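You operate a simulated robot arm through the tools that you are given. There is no shell and no other tool. Be economical: measure what you need, move in short steps, check, and stop when the job is done.

Carry out the task below with a simulated robot arm. There is one attempt and no reset: what you move stays moved.

JOB
Thin the cream paint with water to the 900 ML line, then stir it even.
Fine: 20 ML over at most; about four rounds or more; the white water jug goes back, the brown stir paddle back onto the drip tray. Spill a teaspoon at most; pinch, break and dent nothing; leave nothing switched on. Keep clean things off the floor.

The check looks at the end state, three seconds after you hand in, the way a careful person would. Anything else that was tipped, shoved, dropped, spilled or broken makes it a failure.

ROBOT AND FRAMES
A 6-joint arm with a two-finger parallel gripper, fixed in place. Base frame: the origin is at the foot of the arm, x ahead of it, y to its left, z up; the work surface is at about z = 0.862. Units: m, rad, N and s.
With the tool pointing down near the work surface it reaches from about 0.46 to 0.88 m from the base axis. Its first joint turns from -2.007 to 2.007 rad. Payload 4.2 kg.
The TCP is the grasp point between the finger pads, 0.023 m short of the fingertips. In the tool frame z runs along the fingers and y along their closing line. Largest opening 0.094 m; finger width 0.038, thickness 0.01; the body of the gripper, 0.054 by 0.096 m, starts 0.039 m behind the TCP.
Orientation is that of the tool frame in the base frame, as a unit quaternion [x, y, z, w]. With the fingers straight down and closing along the base's y, the tool's x points along the base's -x, its y along +y and its z along -z.

CONTROLS
- The arm moves only by the tool step_arm. Its argument "steps" is a list of rows, each an object (a shift or turn left out is 0, a gripper value left out holds the last) with "translation": the shift along the tool's x, y, z in m, a list of three; "dr": the turn, a rotation vector about the tool's x, y, z in rad, a list of three. In form: [{"translation": [x, y, z], "dr": [wx, wy, wz]}, ...]. A call has 1 to 20 rows; each row shifts and turns the commanded pose from where the row before left it, along the tool's axes as they then stand. "fingers" is the finger opening in m, from 0 to 0.094, set as the call begins (left out, the last holds). Each row takes 0.2 s and may step no farther than 0.05 m and 0.15 rad from the row before; otherwise, or with a gripper value out of range, the whole call is refused. Where a pose cannot be reached the arm comes as near as it can. A force on the tool above 40 N (or 10 N above the force at the start of the call, whichever is more), or a blocked arm, ends the call early, and 0.2 s more pass. The fingers move at their own pace (about 0.108 m/s each) and stop on an object; they squeeze with about 35 N. The grip force told is the motor's: it shows also when the fingers shut on nothing. Time passes only in rows, and 0.2 s behind the last, so rows that do not move let the fingers close. The reply holds the time, the measured pose of the TCP, the force on the tool along the base axes, the opening and the grip force, in the units named above and with some noise, and new pictures: "views" is both (left out), scene, wrist or none.
- Cameras (640 x 400 px; columns grow to the right, rows downward): "scene" is fixed at [0.2207, -0.5015, 1.4532]; the picture's right is [0.78, -0.63, 0.00], its down [-0.36, -0.44, -0.82] and it looks along [0.52, 0.64, -0.57] (base axes); focal length 304 px, centre (320, 200). "wrist" rides on the gripper at [0.086, 0.016, -0.075] in the tool frame; the picture's right is [-0.18, 0.98, 0.00], its down [-0.58, -0.11, -0.81] and it looks along [-0.79, -0.15, 0.59] (tool axes); focal length 243 px, centre (320, 200). There is no depth. A picture from a camera that has moved, and an enlarged one, comes with that camera's place and axes in the base frame and with its lens.
- slide_trunk(by): slides the trunk up (or, below 0, down) by that many m; the arm rides with it, the base frame stays. It gives what a move gives, with no picture.
- inspect(camera, box): a new picture of the part [left, top, right, bottom] of that camera's present view, enlarged. The clock stands still meanwhile.
- hand_in(): hands the job in; it is judged then, once.

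Work in short steps. Places have to be worked out from the pictures, the camera data and where the tool is seen: move nearer, look again, correct. Check each grasp and each placing, and mend what went wrong. You have 120 turns and 170 pictures in all, those below and enlarged ones among them. Open the gripper and draw the arm clear of the work before you hand the job in, unless the task says otherwise; then end with one line.

The tools are called after "Call:" by a JSON object that holds its "name" and its "arguments". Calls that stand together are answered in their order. step_arm: Moves the arm, as the interface text tells. Its arguments: {"type":"object","properties":{"steps":{"type":"array","items":{"type":"object","properties":{"translation":{"type":"array","items":{"type":"number"}},"dr":{"type":"array","items":{"type":"number"}}}}},"fingers":{"type":"number"},"views":{"type":"string","enum":["both","scene","wrist","none"]}},"required":["steps"]} The other tools are called the same way: slide_trunk (by) slides the trunk up or down; inspect (camera, box) takes an enlarged picture of a part of a camera's view; hand_in () hands the job in.

At the start:

```text
time: 0.0
eef_pos: [0.5759, 0.1778, 1.2548]
tool_rot: [0.001, 1.0, -0.001, 0.0]
wrist_force: [0.9, -0.1, -0.4]
opening: 0.094
gripper_force: 0.0
trunk travel left (down, up): [-0.775, 0.215]
```

scene: 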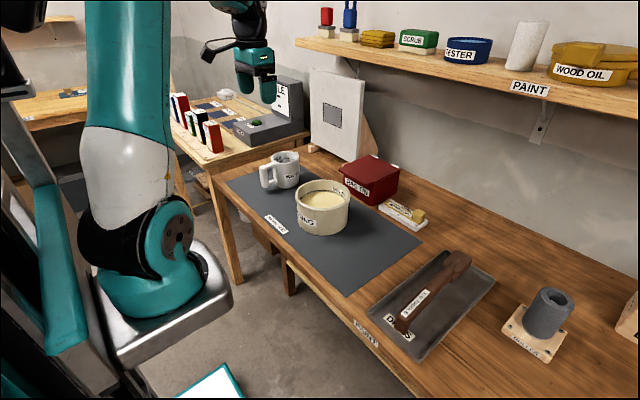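
wrist: 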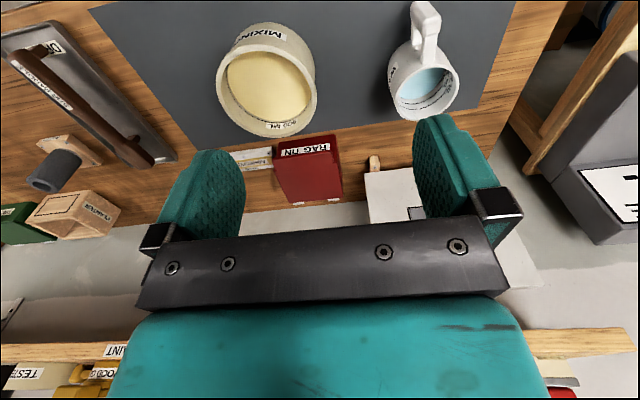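

I'll look closer at the pot, the jug and the paddle before moving.

Call:
{"name": "inspect", "arguments": {"camera": "scene", "box": [240, 130, 440, 255]}}

Call:
{"name": "inspect", "arguments": {"camera": "wrist", "box": [200, 0, 480, 175]}}

Call:
{"name": "inspect", "arguments": {"camera": "scene", "box": [360, 230, 520, 370]}}

```text
3.20 times, centred on (340, 192) of scene
camera zoom: at [0.2207, -0.5015, 1.4532], right [0.78, -0.63, 0.0], down [-0.36, -0.44, -0.82], along [0.52, 0.64, -0.57], focal length 973 px, centre (256, 224)
```

zoom: 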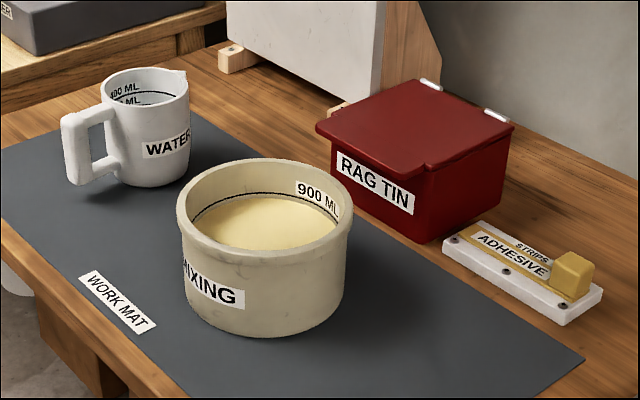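

```text
2.29 times, centred on (340, 88) of wrist
camera zoom: at [0.49, 0.1934, 1.3292], right [0.19, 0.98, 0.0], down [0.58, -0.11, 0.81], along [0.79, -0.15, -0.59], focal length 555 px, centre (274, 457)
```

zoom: 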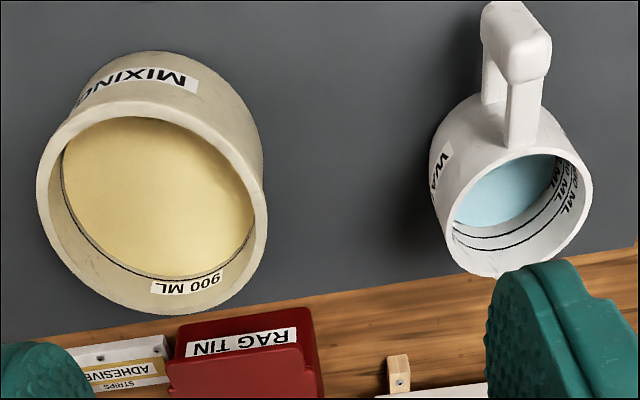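

```text
2.86 times, centred on (440, 300) of scene
camera zoom: at [0.2207, -0.5015, 1.4532], right [0.78, -0.63, 0.0], down [-0.36, -0.44, -0.82], along [0.52, 0.64, -0.57], focal length 868 px, centre (-23, -86)
```

zoom: 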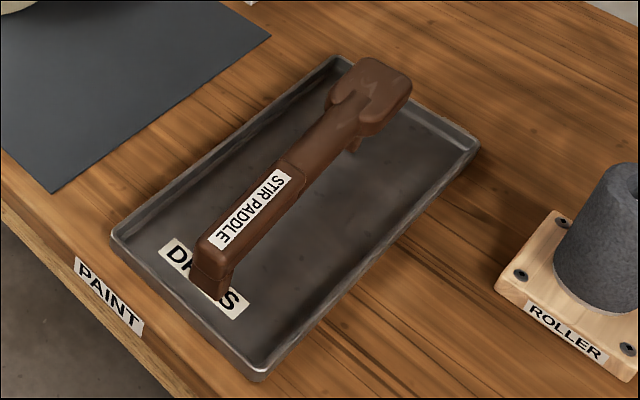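

Estimates: the pot is at about (0.685, 0.067) with its rim near z 0.965, and the jug is at about (0.733, 0.323) with its handle toward the robot (-x) and its spout toward +x. I'll turn the gripper half a turn so the camera ends up on the upper side when the tool points forward.

Call:
{"name": "step_arm", "arguments": {"steps": [{"dr": [0, 0, 0.15]}, {"dr": [0, 0, 0.15]}, {"dr": [0, 0, 0.15]}, {"dr": [0, 0, 0.15]}, {"dr": [0, 0, 0.15]}, {"dr": [0, 0, 0.15]}, {"dr": [0, 0, 0.15]}, {"dr": [0, 0, 0.15]}, {"dr": [0, 0, 0.15]}, {"dr": [0, 0, 0.15]}, {"dr": [0, 0, 0.15]}, {"dr": [0, 0, 0.15]}, {"dr": [0, 0, 0.15]}, {"dr": [0, 0, 0.15]}, {"dr": [0, 0, 0.15]}, {"dr": [0, 0, 0.15]}, {"dr": [0, 0, 0.15]}, {"dr": [0, 0, 0.15]}, {"dr": [0, 0, 0.15]}, {"dr": [0, 0, 0.15]}], "views": "wrist"}}

```text
time: 4.2
eef_pos: [0.6314, 0.16, 1.317]
tool_rot: [0.997, 0.079, 0.006, 0.025]
wrist_force: [0.1, -0.7, 0.0]
opening: 0.094
gripper_force: 0.0
out of reach, approached as far as the arm can: row 16, 17, 18, 19, 20
trunk travel left (down, up): [-0.775, 0.215]
camera wrist: at [0.7177, 0.1611, 1.3931], right [-0.03, -1.0, 0.05], down [-0.6, 0.06, 0.79], along [-0.8, -0.01, -0.6], focal length 243 px, centre (320, 200)
```

wrist: 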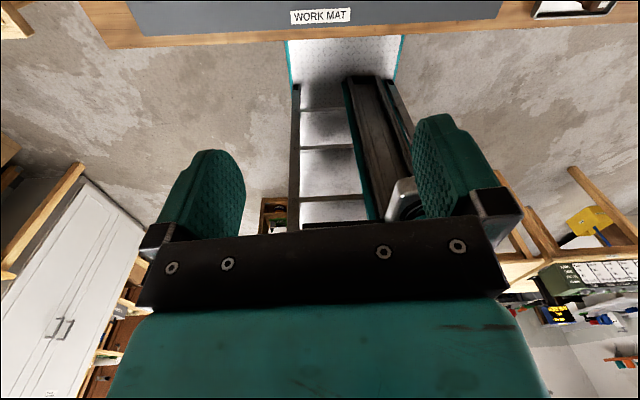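

That rotation runs into a joint limit, so I'll undo it and work with the original roll.

Call:
{"name": "step_arm", "arguments": {"steps": [{"dr": [0, 0, -0.15]}, {"dr": [0, 0, -0.15]}, {"dr": [0, 0, -0.15]}, {"dr": [0, 0, -0.15]}, {"dr": [0, 0, -0.15]}, {"dr": [0, 0, -0.15]}, {"dr": [0, 0, -0.15]}, {"dr": [0, 0, -0.15]}, {"dr": [0, 0, -0.15]}, {"dr": [0, 0, -0.15]}, {"dr": [0, 0, -0.15]}, {"dr": [0, 0, -0.15]}, {"dr": [0, 0, -0.15]}, {"dr": [0, 0, -0.15]}, {"dr": [0, 0, -0.15]}, {"dr": [0, 0, -0.15]}, {"dr": [0, 0, -0.15]}, {"dr": [0, 0, -0.15]}, {"dr": [0, 0, -0.15]}, {"dr": [0, 0, -0.15]}], "views": "none"}}

```text
time: 8.4
eef_pos: [0.6312, 0.1607, 1.3163]
tool_rot: [-0.01, 1.0, -0.021, 0.009]
wrist_force: [-0.2, 0.1, -0.8]
opening: 0.094
gripper_force: 0.0
trunk travel left (down, up): [-0.775, 0.215]
```

Now I'm moving nearer the jug, staying high, for a close look at the handle.

Call:
{"name": "step_arm", "arguments": {"steps": [{"translation": [0.018, 0.035, 0.025]}, {"translation": [0.018, 0.035, 0.025]}, {"translation": [0.018, 0.035, 0.025]}, {"translation": [0.018, 0.035, 0.025]}], "views": "wrist"}}

```text
time: 9.4
eef_pos: [0.5567, 0.2964, 1.2085]
tool_rot: [-0.008, 1.0, -0.021, 0.01]
wrist_force: [-0.2, -1.5, 0.7]
opening: 0.0938
gripper_force: 0.0
trunk travel left (down, up): [-0.775, 0.215]
camera wrist: at [0.4687, 0.3135, 1.2816], right [0.17, 0.98, -0.04], down [0.57, -0.07, 0.82], along [0.8, -0.16, -0.57], focal length 243 px, centre (320, 200)
```

wrist: 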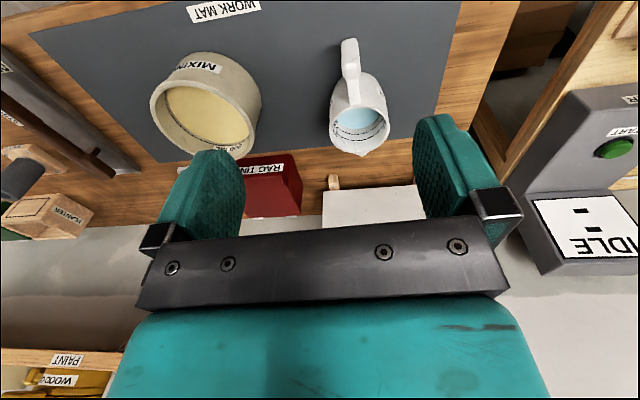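

Call:
{"name": "inspect", "arguments": {"camera": "wrist", "box": [300, 20, 420, 170]}}

Call:
{"name": "inspect", "arguments": {"camera": "scene", "box": [250, 140, 310, 200]}}

```text
2.67 times, centred on (360, 95) of wrist
camera zoom: at [0.4687, 0.3135, 1.2816], right [0.17, 0.98, -0.04], down [0.57, -0.07, 0.82], along [0.8, -0.16, -0.57], focal length 647 px, centre (213, 480)
```

zoom: 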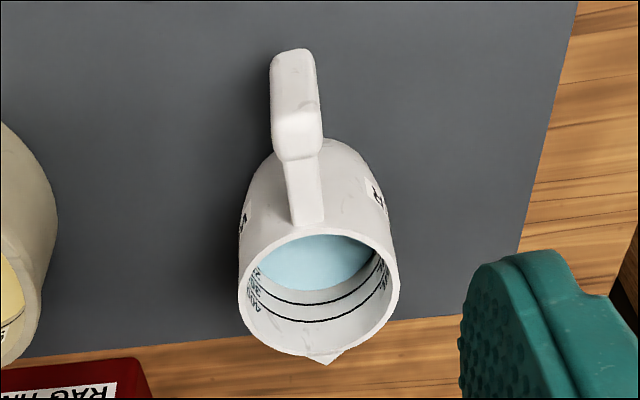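

```text
6.67 times, centred on (280, 170) of scene
camera zoom: at [0.2207, -0.5015, 1.4532], right [0.78, -0.63, 0.0], down [-0.36, -0.44, -0.82], along [0.52, 0.64, -0.57], focal length 2026 px, centre (587, 400)
```

zoom: 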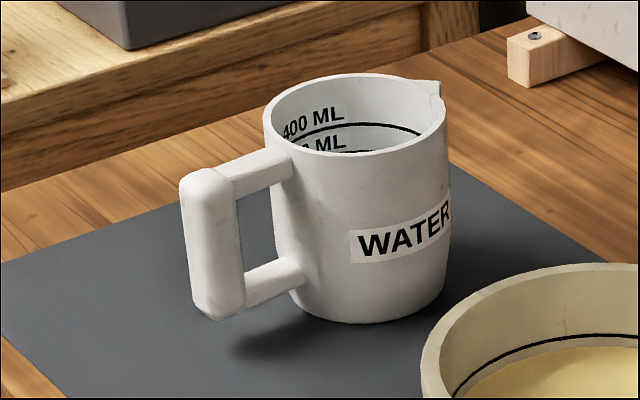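

The jug's axis is at about (0.727, 0.320) and the handle bar at (0.636, 0.315), spanning z 0.89–0.967. I'll pitch the tool forward about 52° and level its small roll.

Call:
{"name": "step_arm", "arguments": {"steps": [{"dr": [-0.042, 0, -0.034]}, {"dr": [0, -0.15, 0]}, {"dr": [0, -0.15, 0]}, {"dr": [0, -0.15, 0]}, {"dr": [0, -0.15, 0]}, {"dr": [0, -0.15, 0]}, {"dr": [0, -0.13, 0]}], "views": "both"}}

```text
time: 11.0
eef_pos: [0.5584, 0.2953, 1.209]
tool_rot: [-0.024, 0.901, 0.01, 0.434]
wrist_force: [-0.1, 0.6, -0.1]
opening: 0.0941
gripper_force: 0.0
trunk travel left (down, up): [-0.775, 0.215]
camera wrist: at [0.4461, 0.3051, 1.1884], right [0.07, 0.99, 0.14], down [-0.26, -0.12, 0.96], along [0.96, -0.1, 0.25], focal length 243 px, centre (320, 200)
```

scene: 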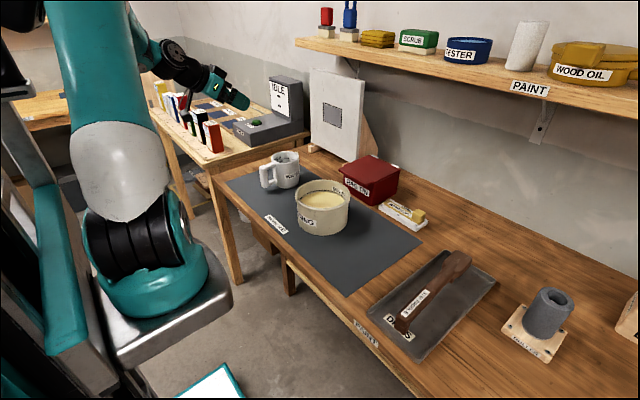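
wrist: 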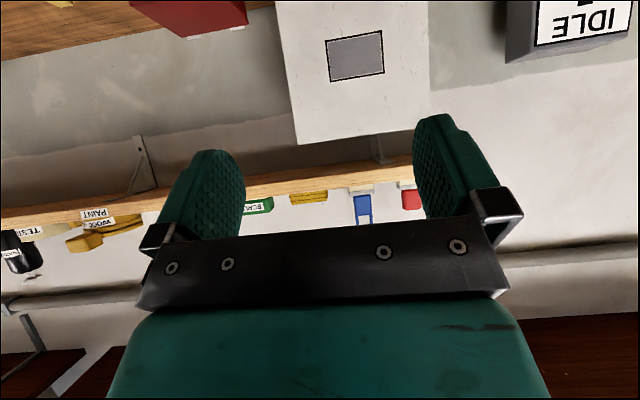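

The tilt was reached. I'm moving to the pre-grasp point about 11 cm back along the tool axis from the handle bar.

Call:
{"name": "step_arm", "arguments": {"steps": [{"translation": [0.034, 0.0034, 0.0254]}, {"translation": [0.034, 0.0034, 0.0254]}, {"translation": [0.034, 0.0034, 0.0254]}, {"translation": [0.034, 0.0034, 0.0254]}, {"translation": [0.034, 0.0034, 0.0254]}], "views": "both"}}

```text
time: 12.2
eef_pos: [0.5489, 0.3118, 0.9999]
tool_rot: [-0.022, 0.901, 0.01, 0.433]
wrist_force: [-0.5, -0.7, 0.5]
opening: 0.0941
gripper_force: 0.1
trunk travel left (down, up): [-0.775, 0.215]
camera wrist: at [0.4367, 0.3214, 0.9783], right [0.07, 0.99, 0.14], down [-0.26, -0.12, 0.96], along [0.96, -0.1, 0.25], focal length 243 px, centre (320, 200)
```

scene: 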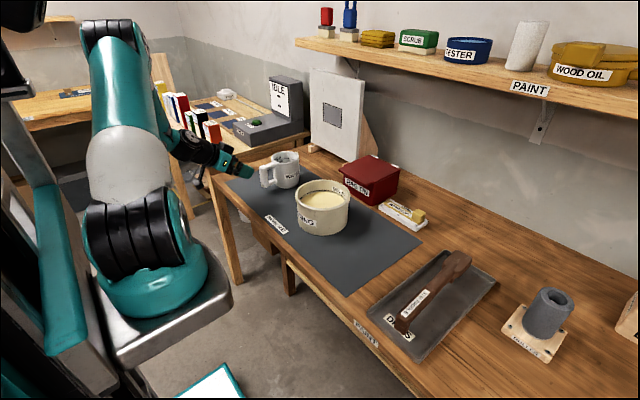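
wrist: 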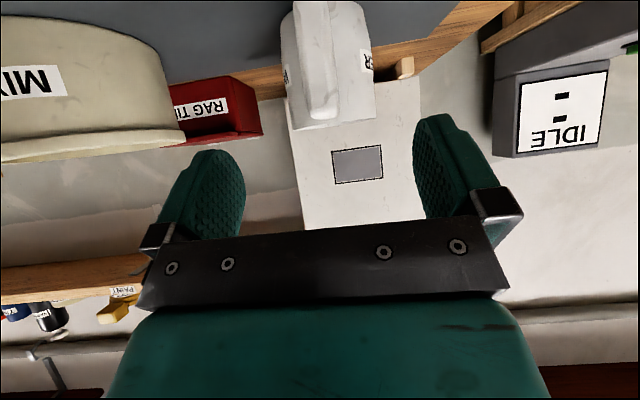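

The handle bar reads at y≈0.314 in the wrist view, in line with the tool. I'm advancing onto it with the fingers open.

Call:
{"name": "step_arm", "arguments": {"steps": [{"translation": [0, 0, 0.03]}, {"translation": [0, 0, 0.03]}, {"translation": [0, -0.001, 0.03]}, {"translation": [0, -0.001, 0.02]}], "views": "both"}}

Call:
{"name": "inspect", "arguments": {"camera": "scene", "box": [220, 130, 320, 200]}}

```text
time: 13.2
eef_pos: [0.6375, 0.314, 0.9298]
tool_rot: [-0.023, 0.901, 0.01, 0.434]
wrist_force: [-1.0, 0.1, 0.4]
opening: 0.0938
gripper_force: 0.2
trunk travel left (down, up): [-0.775, 0.215]
camera wrist: at [0.525, 0.3232, 0.9085], right [0.07, 0.99, 0.14], down [-0.26, -0.12, 0.96], along [0.96, -0.1, 0.25], focal length 243 px, centre (320, 200)
```

scene: 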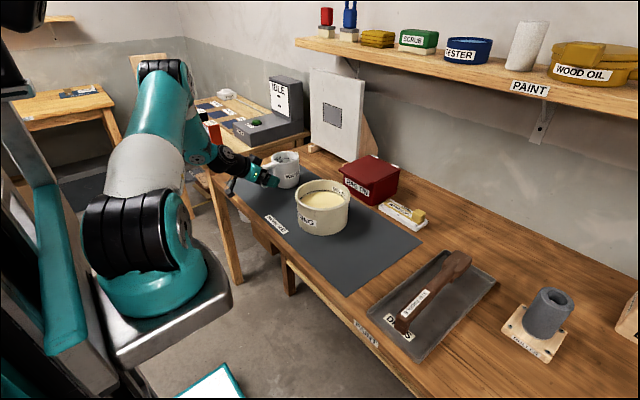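
wrist: 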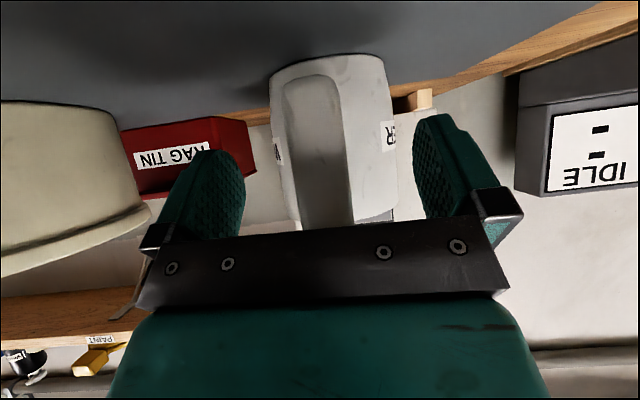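

```text
5.71 times, centred on (270, 165) of scene
camera zoom: at [0.2207, -0.5015, 1.4532], right [0.78, -0.63, 0.0], down [-0.36, -0.44, -0.82], along [0.52, 0.64, -0.57], focal length 1737 px, centre (606, 400)
```

zoom: 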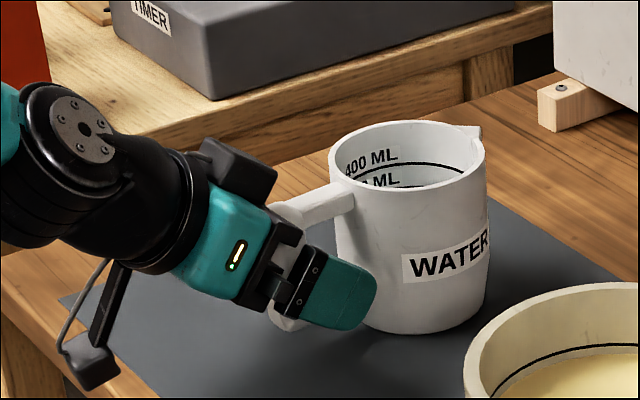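

The bar is between the pads and centred. Closing the fingers.

Call:
{"name": "step_arm", "arguments": {"steps": [{}, {}, {}, {}, {}], "fingers": 0.0, "views": "wrist"}}

```text
time: 14.4
eef_pos: [0.6368, 0.3128, 0.9294]
tool_rot: [-0.023, 0.901, 0.01, 0.433]
wrist_force: [-1.3, 2.6, -0.3]
opening: 0.0251
gripper_force: 34.8
trunk travel left (down, up): [-0.775, 0.215]
camera wrist: at [0.5247, 0.3233, 0.9084], right [0.06, 0.99, 0.14], down [-0.26, -0.12, 0.96], along [0.96, -0.1, 0.25], focal length 243 px, centre (320, 200)
```

wrist: 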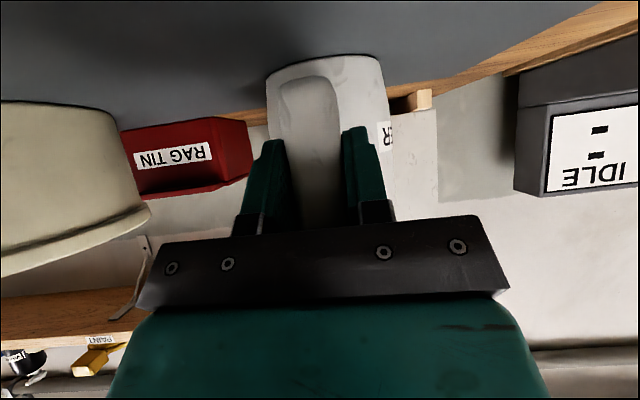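

Gripped at a 0.025 opening with the jug still upright. I'll lift it straight up slowly.

Call:
{"name": "step_arm", "arguments": {"steps": [{"translation": [-0.0078, 0, -0.0063]}, {"translation": [-0.0156, 0, -0.0125]}, {"translation": [-0.0156, 0, -0.0125]}, {"translation": [-0.0156, 0, -0.0125]}, {"translation": [-0.0156, 0, -0.0125]}, {"translation": [-0.0156, 0, -0.0125]}, {"translation": [-0.0156, 0, -0.0125]}, {"translation": [-0.0156, 0, -0.0125]}, {"translation": [-0.0078, 0, -0.0063]}], "views": "both"}}

Call:
{"name": "inspect", "arguments": {"camera": "scene", "box": [220, 90, 360, 250]}}

```text
time: 16.4
eef_pos: [0.6365, 0.3134, 1.0873]
tool_rot: [-0.023, 0.901, 0.009, 0.433]
wrist_force: [0.4, 1.2, -3.3]
opening: 0.0251
gripper_force: 35.0
trunk travel left (down, up): [-0.775, 0.215]
camera wrist: at [0.5235, 0.3226, 1.0675], right [0.07, 0.99, 0.14], down [-0.26, -0.12, 0.96], along [0.96, -0.1, 0.25], focal length 243 px, centre (320, 200)
```

scene: 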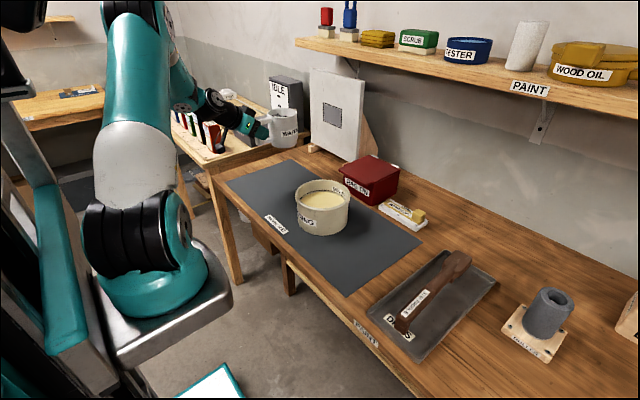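
wrist: 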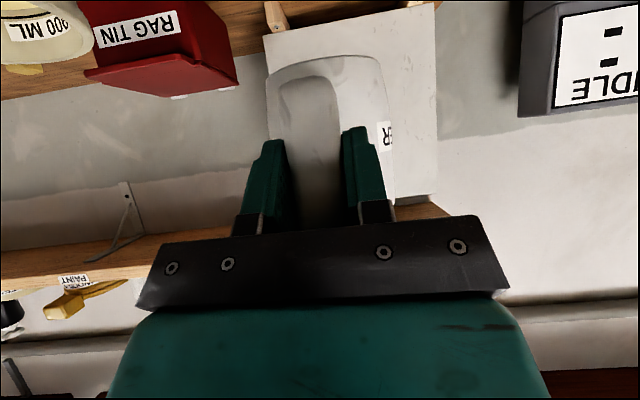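

```text
2.50 times, centred on (290, 170) of scene
camera zoom: at [0.2207, -0.5015, 1.4532], right [0.78, -0.63, 0.0], down [-0.36, -0.44, -0.82], along [0.52, 0.64, -0.57], focal length 760 px, centre (395, 275)
```

zoom: 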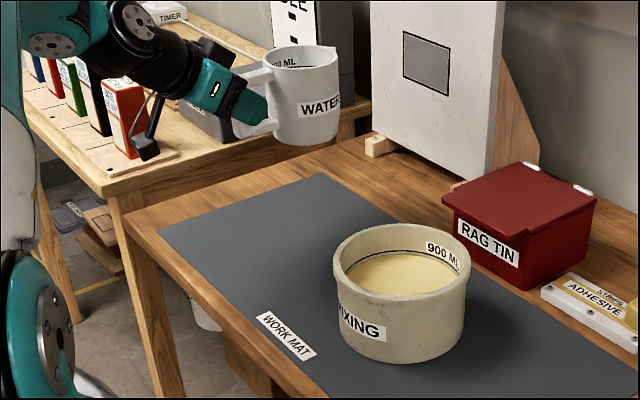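

The jug hangs level and the load reads about 3.3 N. I'll yaw about -36° about vertical, so that the scene camera can see the pour from the side, and shift it toward the pot.

Call:
{"name": "step_arm", "arguments": {"steps": [{"dr": [0.0821, 0, 0.0656]}, {"dr": [0.0821, 0, 0.0656]}, {"dr": [0.0821, 0, 0.0656]}, {"dr": [0.0821, 0, 0.0656]}, {"dr": [0.0821, 0, 0.0656]}, {"dr": [0.0821, 0, 0.0656]}, {"translation": [-0.001, -0.015, 0.001]}, {"translation": [-0.002, -0.03, 0.0025]}, {"translation": [-0.002, -0.03, 0.0025]}, {"translation": [-0.002, -0.03, 0.0025]}, {"translation": [-0.002, -0.03, 0.0025]}, {"translation": [-0.001, -0.015, 0.001]}], "views": "both"}}

Call:
{"name": "inspect", "arguments": {"camera": "scene", "box": [220, 90, 380, 250]}}

```text
time: 19.0
eef_pos: [0.5666, 0.1799, 1.088]
tool_rot: [0.257, 0.864, -0.124, 0.416]
wrist_force: [0.6, -0.2, -3.4]
opening: 0.0248
gripper_force: 35.1
trunk travel left (down, up): [-0.775, 0.215]
camera wrist: at [0.4826, 0.2549, 1.067], right [0.63, 0.76, 0.14], down [-0.28, 0.06, 0.96], along [0.72, -0.65, 0.25], focal length 243 px, centre (320, 200)
```

scene: 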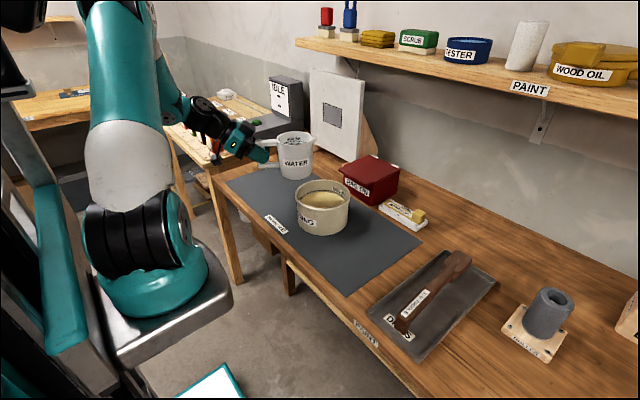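
wrist: 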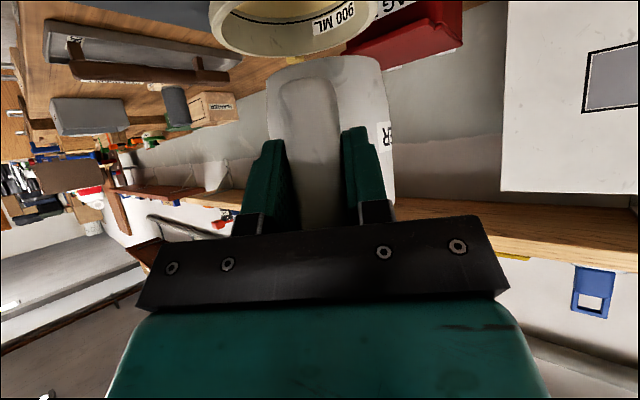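

```text
2.50 times, centred on (300, 170) of scene
camera zoom: at [0.2207, -0.5015, 1.4532], right [0.78, -0.63, 0.0], down [-0.36, -0.44, -0.82], along [0.52, 0.64, -0.57], focal length 760 px, centre (370, 275)
```

zoom: 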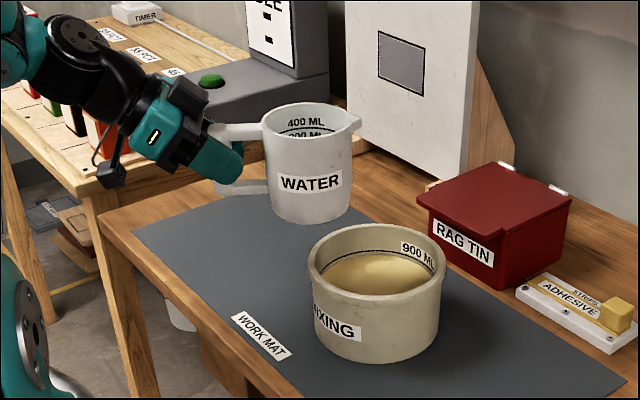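

The scene camera sees the jug's inside and the pot well. I'll shift so the spout is over the pot, raise to z≈1.12 so the jug's bottom clears the rim, and then tilt about 40°, which should be short of pouring.

Call:
{"name": "step_arm", "arguments": {"steps": [{"translation": [-0.0157, -0.017, -0.0077]}, {"translation": [-0.0157, -0.017, -0.0077]}, {"dr": [0, 0.1, 0]}, {"dr": [0, 0.1, 0]}, {"dr": [0, 0.1, 0]}, {"dr": [0, 0.1, 0]}, {"dr": [0, 0.1, 0]}, {"dr": [0, 0.1, 0]}, {"dr": [0, 0.1, 0]}], "views": "none"}}

Call:
{"name": "inspect", "arguments": {"camera": "scene", "box": [230, 110, 370, 250]}}

```text
time: 21.0
eef_pos: [0.5528, 0.1479, 1.1241]
tool_rot: [0.284, 0.954, -0.029, 0.093]
wrist_force: [0.0, 0.1, -3.3]
opening: 0.0248
gripper_force: 35.0
trunk travel left (down, up): [-0.775, 0.215]
```

```text
2.86 times, centred on (300, 180) of scene
camera zoom: at [0.2207, -0.5015, 1.4532], right [0.78, -0.63, 0.0], down [-0.36, -0.44, -0.82], along [0.52, 0.64, -0.57], focal length 868 px, centre (377, 257)
```

zoom: 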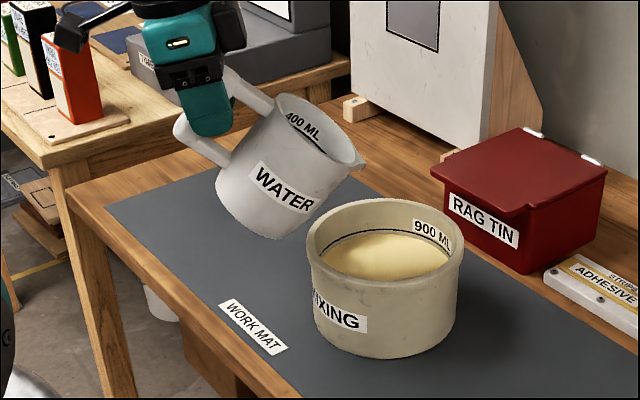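

The spout is over the pot, about 2 cm on the near side of its centre, and nothing is pouring yet. I'll zoom in on the level, tilt a little more and watch.

Call:
{"name": "inspect", "arguments": {"camera": "scene", "box": [290, 170, 360, 215]}}

Call:
{"name": "step_arm", "arguments": {"steps": [{"translation": [-0.005, 0, 0.001], "dr": [0, 0.05, 0]}, {"translation": [-0.005, 0, 0.001], "dr": [0, 0.05, 0]}, {"dr": [0, 0.05, 0]}, {}], "views": "none"}}

Call:
{"name": "inspect", "arguments": {"camera": "scene", "box": [260, 120, 360, 220]}}

```text
8.89 times, centred on (325, 192) of scene
camera zoom: at [0.2207, -0.5015, 1.4532], right [0.78, -0.63, 0.0], down [-0.36, -0.44, -0.82], along [0.52, 0.64, -0.57], focal length 2702 px, centre (276, 267)
```

zoom: 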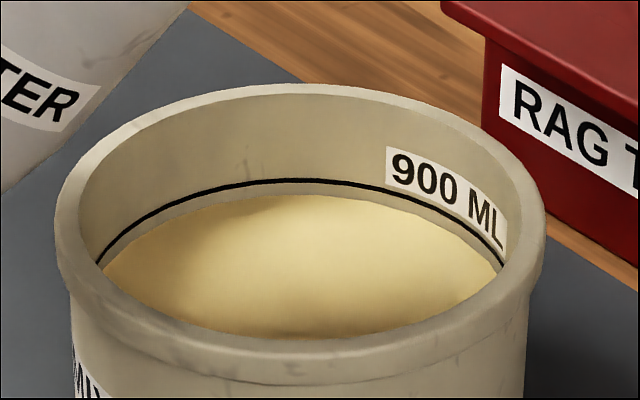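

```text
time: 22.0
eef_pos: [0.5631, 0.1414, 1.1229]
tool_rot: [0.285, 0.958, -0.007, 0.022]
wrist_force: [-0.8, -0.1, -4.0]
opening: 0.025
gripper_force: 34.6
trunk travel left (down, up): [-0.775, 0.215]
```

```text
4.00 times, centred on (310, 170) of scene
camera zoom: at [0.2207, -0.5015, 1.4532], right [0.78, -0.63, 0.0], down [-0.36, -0.44, -0.82], along [0.52, 0.64, -0.57], focal length 1216 px, centre (360, 320)
```

zoom: 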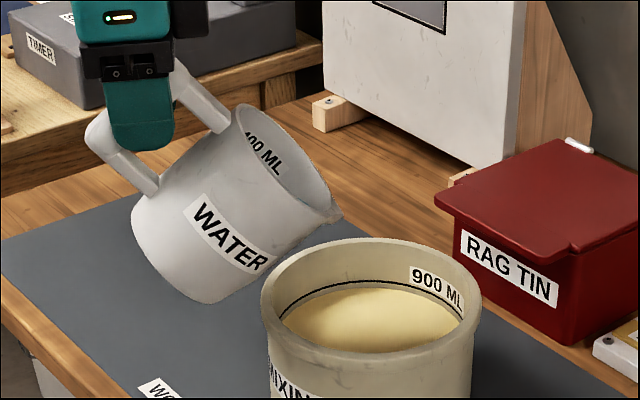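

No flow at about 49°. The gap below the line is about 6 mm, or roughly 90–95 ml. I'll tilt on in small steps.

Call:
{"name": "step_arm", "arguments": {"steps": [{"translation": [-0.004, 0, 0], "dr": [0, 0.04, 0]}, {"translation": [-0.004, 0, 0], "dr": [0, 0.04, 0]}, {}], "views": "none"}}

Call:
{"name": "inspect", "arguments": {"camera": "scene", "box": [260, 120, 360, 220]}}

```text
time: 22.8
eef_pos: [0.5697, 0.1372, 1.1242]
tool_rot: [0.285, 0.958, 0.004, -0.016]
wrist_force: [-0.2, 0.7, -3.0]
opening: 0.025
gripper_force: 34.7
trunk travel left (down, up): [-0.775, 0.215]
```

```text
4.00 times, centred on (310, 170) of scene
camera zoom: at [0.2207, -0.5015, 1.4532], right [0.78, -0.63, 0.0], down [-0.36, -0.44, -0.82], along [0.52, 0.64, -0.57], focal length 1216 px, centre (360, 320)
```

zoom: 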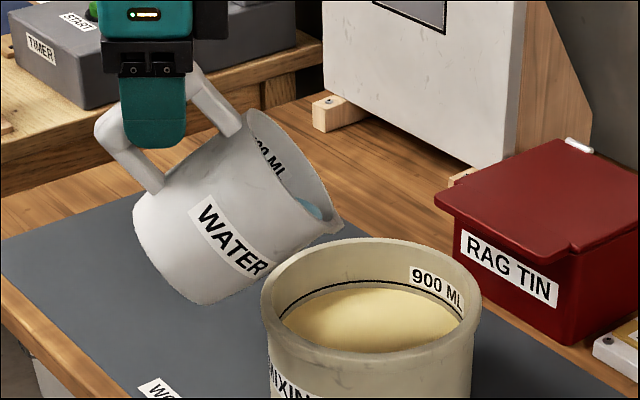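

The water is now near the lip. One small step more.

Call:
{"name": "step_arm", "arguments": {"steps": [{"translation": [-0.004, 0, 0], "dr": [0, 0.04, 0]}, {}, {}], "views": "none"}}

Call:
{"name": "inspect", "arguments": {"camera": "scene", "box": [260, 120, 360, 220]}}

```text
time: 23.6
eef_pos: [0.574, 0.1352, 1.1218]
tool_rot: [0.286, 0.958, 0.01, -0.035]
wrist_force: [0.3, 0.0, -3.6]
opening: 0.025
gripper_force: 34.7
trunk travel left (down, up): [-0.775, 0.215]
```

```text
4.00 times, centred on (310, 170) of scene
camera zoom: at [0.2207, -0.5015, 1.4532], right [0.78, -0.63, 0.0], down [-0.36, -0.44, -0.82], along [0.52, 0.64, -0.57], focal length 1216 px, centre (360, 320)
```

zoom: 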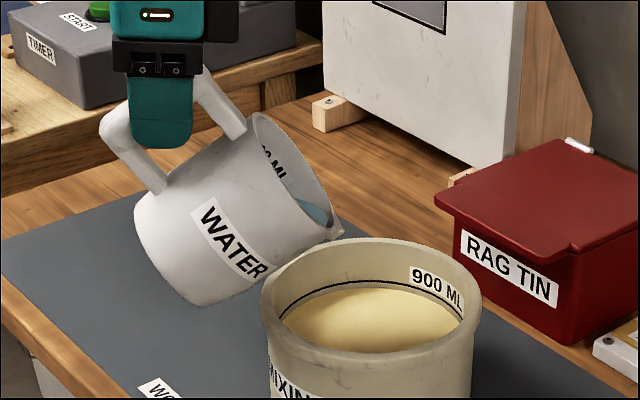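

Call:
{"name": "step_arm", "arguments": {"steps": [{"translation": [-0.004, 0, 0], "dr": [0, 0.04, 0]}, {}, {}], "views": "none"}}

Call:
{"name": "inspect", "arguments": {"camera": "scene", "box": [260, 120, 360, 220]}}

```text
time: 24.4
eef_pos: [0.5784, 0.1325, 1.124]
tool_rot: [0.285, 0.957, 0.016, -0.055]
wrist_force: [-0.3, 0.4, -2.9]
opening: 0.025
gripper_force: 34.9
trunk travel left (down, up): [-0.775, 0.215]
```

```text
4.00 times, centred on (310, 170) of scene
camera zoom: at [0.2207, -0.5015, 1.4532], right [0.78, -0.63, 0.0], down [-0.36, -0.44, -0.82], along [0.52, 0.64, -0.57], focal length 1216 px, centre (360, 320)
```

zoom: 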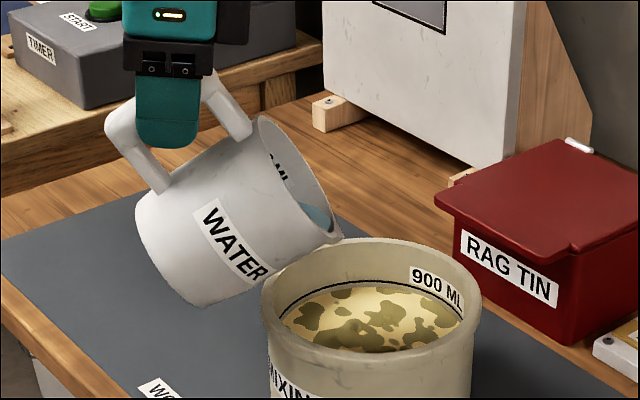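

Some water went in, landing inside the pot. I'll check the level and step on.

Call:
{"name": "inspect", "arguments": {"camera": "scene", "box": [290, 170, 360, 215]}}

Call:
{"name": "step_arm", "arguments": {"steps": [{"translation": [-0.004, 0, 0], "dr": [0, 0.04, 0]}, {}, {}, {}], "views": "none"}}

Call:
{"name": "inspect", "arguments": {"camera": "scene", "box": [290, 170, 360, 215]}}

```text
8.89 times, centred on (325, 192) of scene
camera zoom: at [0.2207, -0.5015, 1.4532], right [0.78, -0.63, 0.0], down [-0.36, -0.44, -0.82], along [0.52, 0.64, -0.57], focal length 2702 px, centre (276, 267)
```

zoom: 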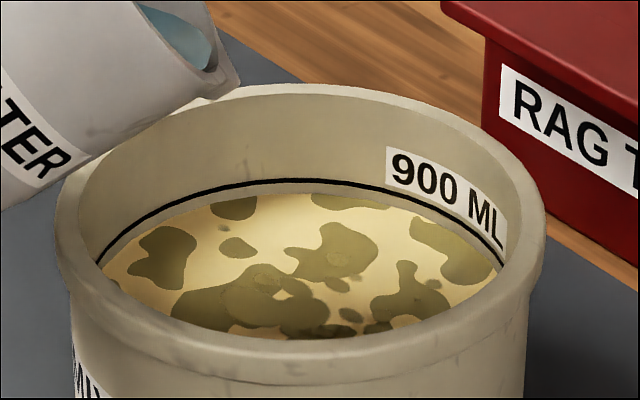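

```text
time: 25.4
eef_pos: [0.5812, 0.1318, 1.1225]
tool_rot: [0.285, 0.956, 0.02, -0.074]
wrist_force: [-0.6, -0.3, -3.1]
opening: 0.0248
gripper_force: 35.0
trunk travel left (down, up): [-0.775, 0.215]
```

```text
8.89 times, centred on (325, 192) of scene
camera zoom: at [0.2207, -0.5015, 1.4532], right [0.78, -0.63, 0.0], down [-0.36, -0.44, -0.82], along [0.52, 0.64, -0.57], focal length 2702 px, centre (276, 267)
```

zoom: 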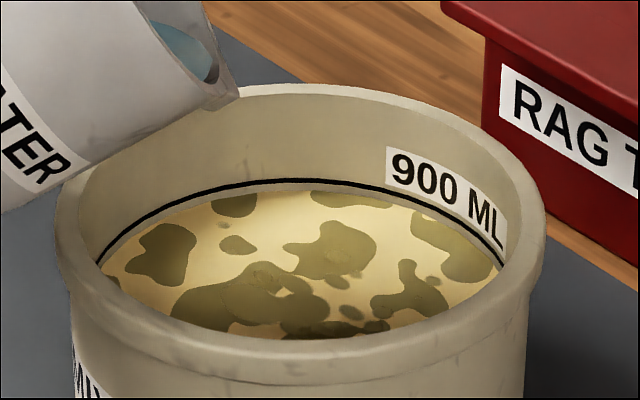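

The level is rising a little at a time. Continuing in similar steps.

Call:
{"name": "step_arm", "arguments": {"steps": [{"translation": [-0.004, 0, 0], "dr": [0, 0.04, 0]}, {}, {"translation": [-0.004, 0, 0], "dr": [0, 0.04, 0]}, {}, {}, {}], "views": "none"}}

Call:
{"name": "inspect", "arguments": {"camera": "scene", "box": [290, 170, 360, 215]}}

```text
time: 26.8
eef_pos: [0.5874, 0.1264, 1.1198]
tool_rot: [0.283, 0.952, 0.033, -0.111]
wrist_force: [-0.2, -0.1, -3.1]
opening: 0.0248
gripper_force: 34.6
trunk travel left (down, up): [-0.775, 0.215]
```

```text
8.89 times, centred on (325, 192) of scene
camera zoom: at [0.2207, -0.5015, 1.4532], right [0.78, -0.63, 0.0], down [-0.36, -0.44, -0.82], along [0.52, 0.64, -0.57], focal length 2702 px, centre (276, 267)
```

zoom: 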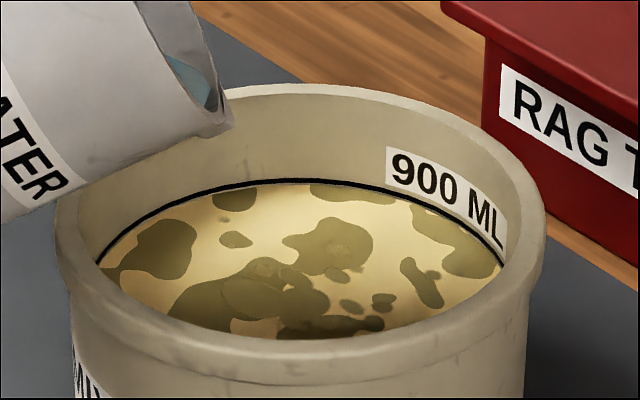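

Nearly at the line. I'll zoom tighter.

Call:
{"name": "inspect", "arguments": {"camera": "scene", "box": [310, 182, 350, 202]}}

```text
16.00 times, centred on (330, 192) of scene
camera zoom: at [0.2207, -0.5015, 1.4532], right [0.78, -0.63, 0.0], down [-0.36, -0.44, -0.82], along [0.52, 0.64, -0.57], focal length 4863 px, centre (160, 328)
```

zoom: 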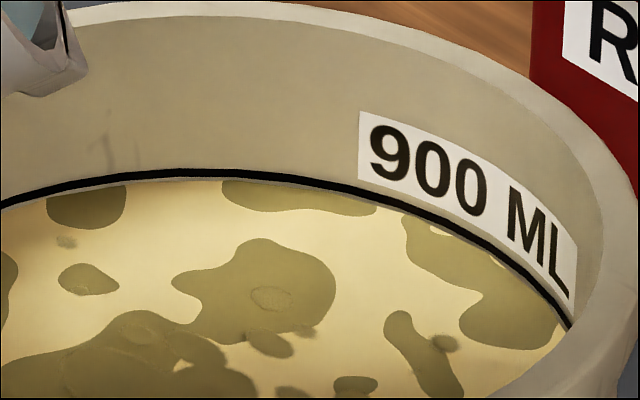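

The surface is just at the lower edge of the line, with roughly 15–20 ml left to its middle. A small further tilt.

Call:
{"name": "step_arm", "arguments": {"steps": [{"translation": [-0.003, 0, 0], "dr": [0, 0.03, 0]}, {}, {}, {}], "views": "none"}}

Call:
{"name": "inspect", "arguments": {"camera": "scene", "box": [310, 182, 350, 202]}}

```text
time: 27.8
eef_pos: [0.5902, 0.1253, 1.1211]
tool_rot: [0.283, 0.95, 0.037, -0.126]
wrist_force: [-0.7, -0.1, -2.5]
opening: 0.0247
gripper_force: 35.7
trunk travel left (down, up): [-0.775, 0.215]
```

```text
16.00 times, centred on (330, 192) of scene
camera zoom: at [0.2207, -0.5015, 1.4532], right [0.78, -0.63, 0.0], down [-0.36, -0.44, -0.82], along [0.52, 0.64, -0.57], focal length 4863 px, centre (160, 328)
```

zoom: 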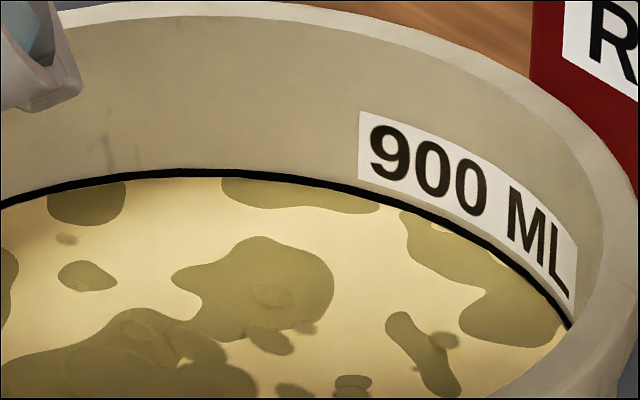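

It's touching the line's lower edge. One more small step to bring it to the middle.

Call:
{"name": "step_arm", "arguments": {"steps": [{"translation": [-0.002, 0, 0], "dr": [0, 0.025, 0]}, {}, {}, {}], "views": "none"}}

Call:
{"name": "inspect", "arguments": {"camera": "scene", "box": [310, 182, 350, 202]}}

```text
time: 28.8
eef_pos: [0.5919, 0.1245, 1.1188]
tool_rot: [0.282, 0.948, 0.041, -0.138]
wrist_force: [-0.4, 0.7, -2.4]
opening: 0.0247
gripper_force: 35.3
trunk travel left (down, up): [-0.775, 0.215]
```

```text
16.00 times, centred on (330, 192) of scene
camera zoom: at [0.2207, -0.5015, 1.4532], right [0.78, -0.63, 0.0], down [-0.36, -0.44, -0.82], along [0.52, 0.64, -0.57], focal length 4863 px, centre (160, 328)
```

zoom: 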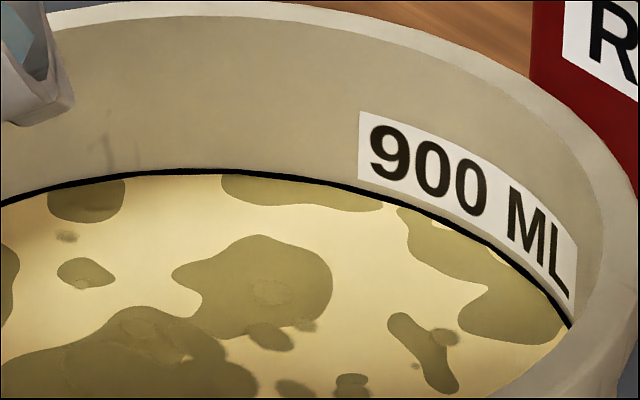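

About half the line is covered now. A final touch to be at or slightly over the middle.

Call:
{"name": "step_arm", "arguments": {"steps": [{"translation": [-0.002, 0, 0], "dr": [0, 0.018, 0]}, {}, {}, {}], "views": "none"}}

Call:
{"name": "inspect", "arguments": {"camera": "scene", "box": [314, 185, 330, 195]}}

```text
time: 29.8
eef_pos: [0.5915, 0.1246, 1.1184]
tool_rot: [0.283, 0.947, 0.043, -0.146]
wrist_force: [-0.4, 0.7, -2.3]
opening: 0.0249
gripper_force: 35.1
trunk travel left (down, up): [-0.775, 0.215]
```

```text
16.00 times, centred on (322, 190) of scene
camera zoom: at [0.2207, -0.5015, 1.4532], right [0.78, -0.63, 0.0], down [-0.36, -0.44, -0.82], along [0.52, 0.64, -0.57], focal length 4863 px, centre (288, 360)
```

zoom: 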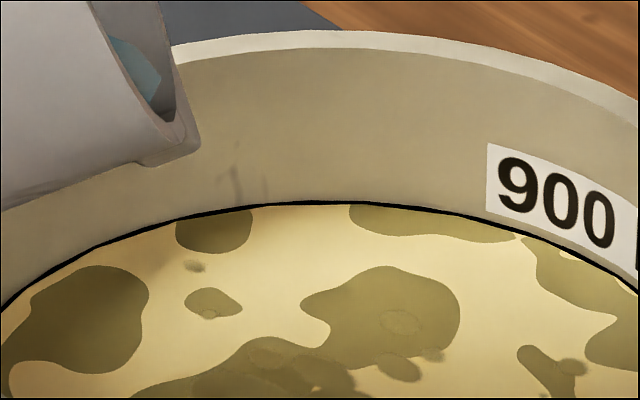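

The level is at or slightly over the line's middle, so I'll stop pouring. I'm tilting the jug back upright in place, with drips staying over the pot.

Call:
{"name": "step_arm", "arguments": {"steps": [{"dr": [0, -0.1, 0]}, {"dr": [0, -0.1, 0]}, {"dr": [0, -0.1, 0]}, {"dr": [0, -0.1, 0]}, {"dr": [0, -0.1, 0]}, {"dr": [0, -0.1, 0]}, {"dr": [0, -0.1, 0]}, {"dr": [0, -0.1, 0]}, {"dr": [0, -0.1, 0]}, {"dr": [0, -0.1, 0]}, {"dr": [0, -0.1, 0]}, {"dr": [0, -0.103, 0]}, {}], "views": "scene"}}

Call:
{"name": "inspect", "arguments": {"camera": "scene", "box": [290, 170, 360, 215]}}

```text
time: 32.6
eef_pos: [0.5923, 0.1228, 1.1189]
tool_rot: [0.257, 0.864, -0.124, 0.416]
wrist_force: [0.0, 0.4, -2.1]
opening: 0.0249
gripper_force: 35.4
trunk travel left (down, up): [-0.775, 0.215]
```

scene: 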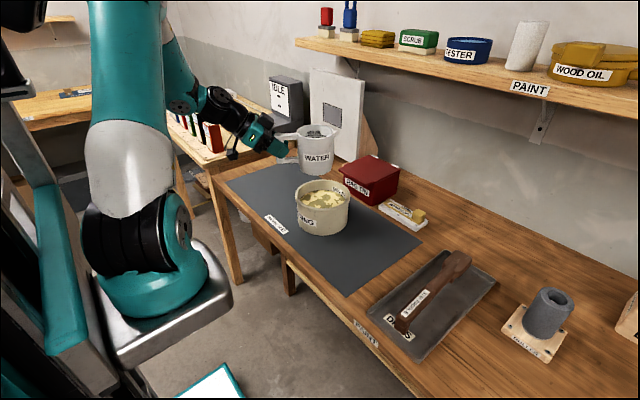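

```text
8.89 times, centred on (325, 192) of scene
camera zoom: at [0.2207, -0.5015, 1.4532], right [0.78, -0.63, 0.0], down [-0.36, -0.44, -0.82], along [0.52, 0.64, -0.57], focal length 2702 px, centre (276, 267)
```

zoom: 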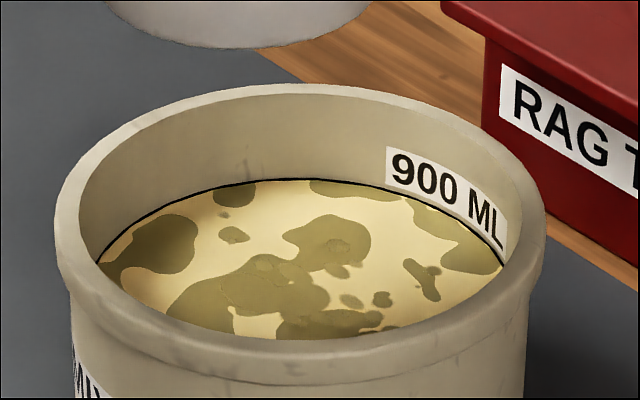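

The jug is upright and nothing spilled. Load fell from about 3.35 N to 2.2 N, which fits roughly 110 ml poured. I'll carry the jug back above its spot and undo the yaw.

Call:
{"name": "step_arm", "arguments": {"steps": [{"translation": [0.003, 0.0131, -0.0037]}, {"translation": [0.006, 0.0262, -0.0075]}, {"translation": [0.006, 0.0262, -0.0075]}, {"translation": [0.006, 0.0262, -0.0075]}, {"translation": [0.006, 0.0262, -0.0075]}, {"translation": [0.006, 0.0262, -0.0075]}, {"translation": [0.006, 0.0262, -0.0075]}, {"translation": [0.003, 0.0131, -0.0037]}, {"dr": [-0.0821, 0, -0.0656]}, {"dr": [-0.0821, 0, -0.0656]}, {"dr": [-0.0821, 0, -0.0656]}, {"dr": [-0.0821, 0, -0.0656]}, {"dr": [-0.0821, 0, -0.0656]}, {"dr": [-0.0821, 0, -0.0656]}, {}], "views": "none"}}

```text
time: 35.8
eef_pos: [0.6363, 0.3141, 1.118]
tool_rot: [-0.023, 0.901, 0.01, 0.433]
wrist_force: [-0.3, 0.3, -1.8]
opening: 0.0249
gripper_force: 34.8
trunk travel left (down, up): [-0.775, 0.215]
```

Back above the original spot with the orientation restored. Lowering, slowly at the end.

Call:
{"name": "step_arm", "arguments": {"steps": [{"translation": [0.0117, 0, 0.0094]}, {"translation": [0.0235, 0, 0.0188]}, {"translation": [0.0235, 0, 0.0188]}, {"translation": [0.0235, 0, 0.0188]}, {"translation": [0.0235, 0, 0.0188]}, {"translation": [0.0156, 0, 0.0125]}, {"translation": [0.0078, 0, 0.0063]}, {"translation": [0.0039, 0, 0.0031]}, {"translation": [0.0031, 0, 0.0025]}, {}], "views": "wrist"}}

Call:
{"name": "inspect", "arguments": {"camera": "scene", "box": [220, 130, 320, 200]}}

```text
time: 38.0
eef_pos: [0.6376, 0.3121, 0.944]
tool_rot: [-0.023, 0.901, 0.01, 0.433]
wrist_force: [-1.1, -0.6, -2.4]
opening: 0.0249
gripper_force: 35.3
trunk travel left (down, up): [-0.775, 0.215]
camera wrist: at [0.5245, 0.3225, 0.9239], right [0.07, 0.99, 0.14], down [-0.26, -0.12, 0.96], along [0.96, -0.1, 0.25], focal length 243 px, centre (320, 200)
```

wrist: 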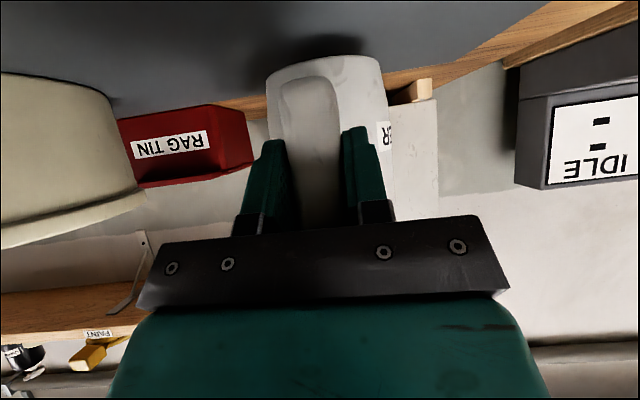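

```text
5.71 times, centred on (270, 165) of scene
camera zoom: at [0.2207, -0.5015, 1.4532], right [0.78, -0.63, 0.0], down [-0.36, -0.44, -0.82], along [0.52, 0.64, -0.57], focal length 1737 px, centre (606, 400)
```

zoom: 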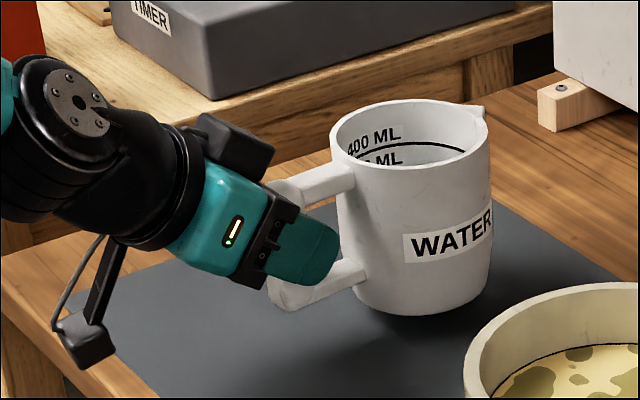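

Still about 1.4 cm above the mat. Lowering in small steps until contact.

Call:
{"name": "step_arm", "arguments": {"steps": [{"translation": [0.0047, 0, 0.0038]}, {"translation": [0.0031, 0, 0.0025]}, {"translation": [0.0016, 0, 0.0013]}, {"translation": [0.0008, 0, 0.0006]}, {"translation": [0.0008, 0, 0.0006]}, {}], "views": "none"}}

```text
time: 39.4
eef_pos: [0.6363, 0.3142, 0.9298]
tool_rot: [-0.023, 0.901, 0.01, 0.434]
wrist_force: [-0.2, -1.1, -2.2]
opening: 0.0249
gripper_force: 34.6
trunk travel left (down, up): [-0.775, 0.215]
```

Call:
{"name": "step_arm", "arguments": {"steps": [{"translation": [0.0008, 0, 0.0006]}, {}], "views": "none"}}

Call:
{"name": "inspect", "arguments": {"camera": "scene", "box": [220, 130, 320, 200]}}

```text
time: 40.0
eef_pos: [0.6372, 0.3125, 0.9299]
tool_rot: [-0.023, 0.901, 0.01, 0.434]
wrist_force: [2.0, 1.4, -1.0]
opening: 0.0249
gripper_force: 34.9
trunk travel left (down, up): [-0.775, 0.215]
```

```text
5.71 times, centred on (270, 165) of scene
camera zoom: at [0.2207, -0.5015, 1.4532], right [0.78, -0.63, 0.0], down [-0.36, -0.44, -0.82], along [0.52, 0.64, -0.57], focal length 1737 px, centre (606, 400)
```

zoom: 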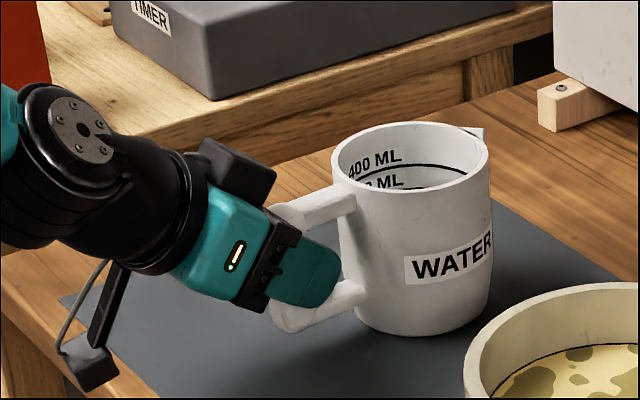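

Contact is starting: the load dropped to 1 N. A millimetre more, then I open the fingers.

Call:
{"name": "step_arm", "arguments": {"steps": [{"translation": [0.0008, 0, 0.0006]}, {}], "views": "none"}}

Call:
{"name": "step_arm", "arguments": {"steps": [{}, {}, {}, {}], "fingers": 0.07, "views": "wrist"}}

```text
time: 40.6
eef_pos: [0.6357, 0.3119, 0.9299]
tool_rot: [-0.023, 0.901, 0.01, 0.433]
wrist_force: [-2.9, -2.6, 4.9]
opening: 0.025
gripper_force: 34.0
trunk travel left (down, up): [-0.775, 0.215]
```

```text
time: 41.6
eef_pos: [0.6359, 0.3117, 0.9283]
tool_rot: [-0.022, 0.901, 0.01, 0.434]
wrist_force: [-0.4, -0.8, -0.2]
opening: 0.0699
gripper_force: 0.0
trunk travel left (down, up): [-0.775, 0.215]
camera wrist: at [0.524, 0.3226, 0.9078], right [0.07, 0.99, 0.14], down [-0.26, -0.12, 0.96], along [0.96, -0.1, 0.25], focal length 243 px, centre (320, 200)
```

wrist: 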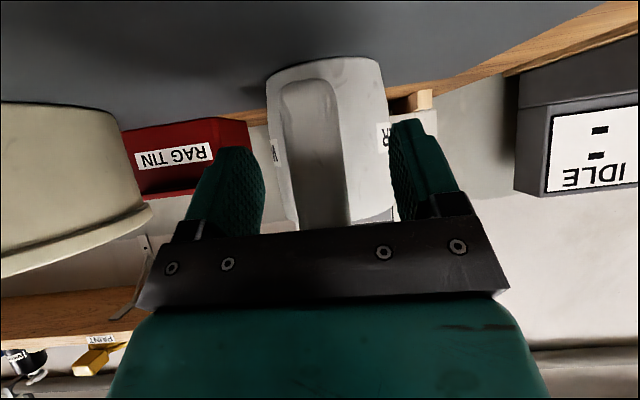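

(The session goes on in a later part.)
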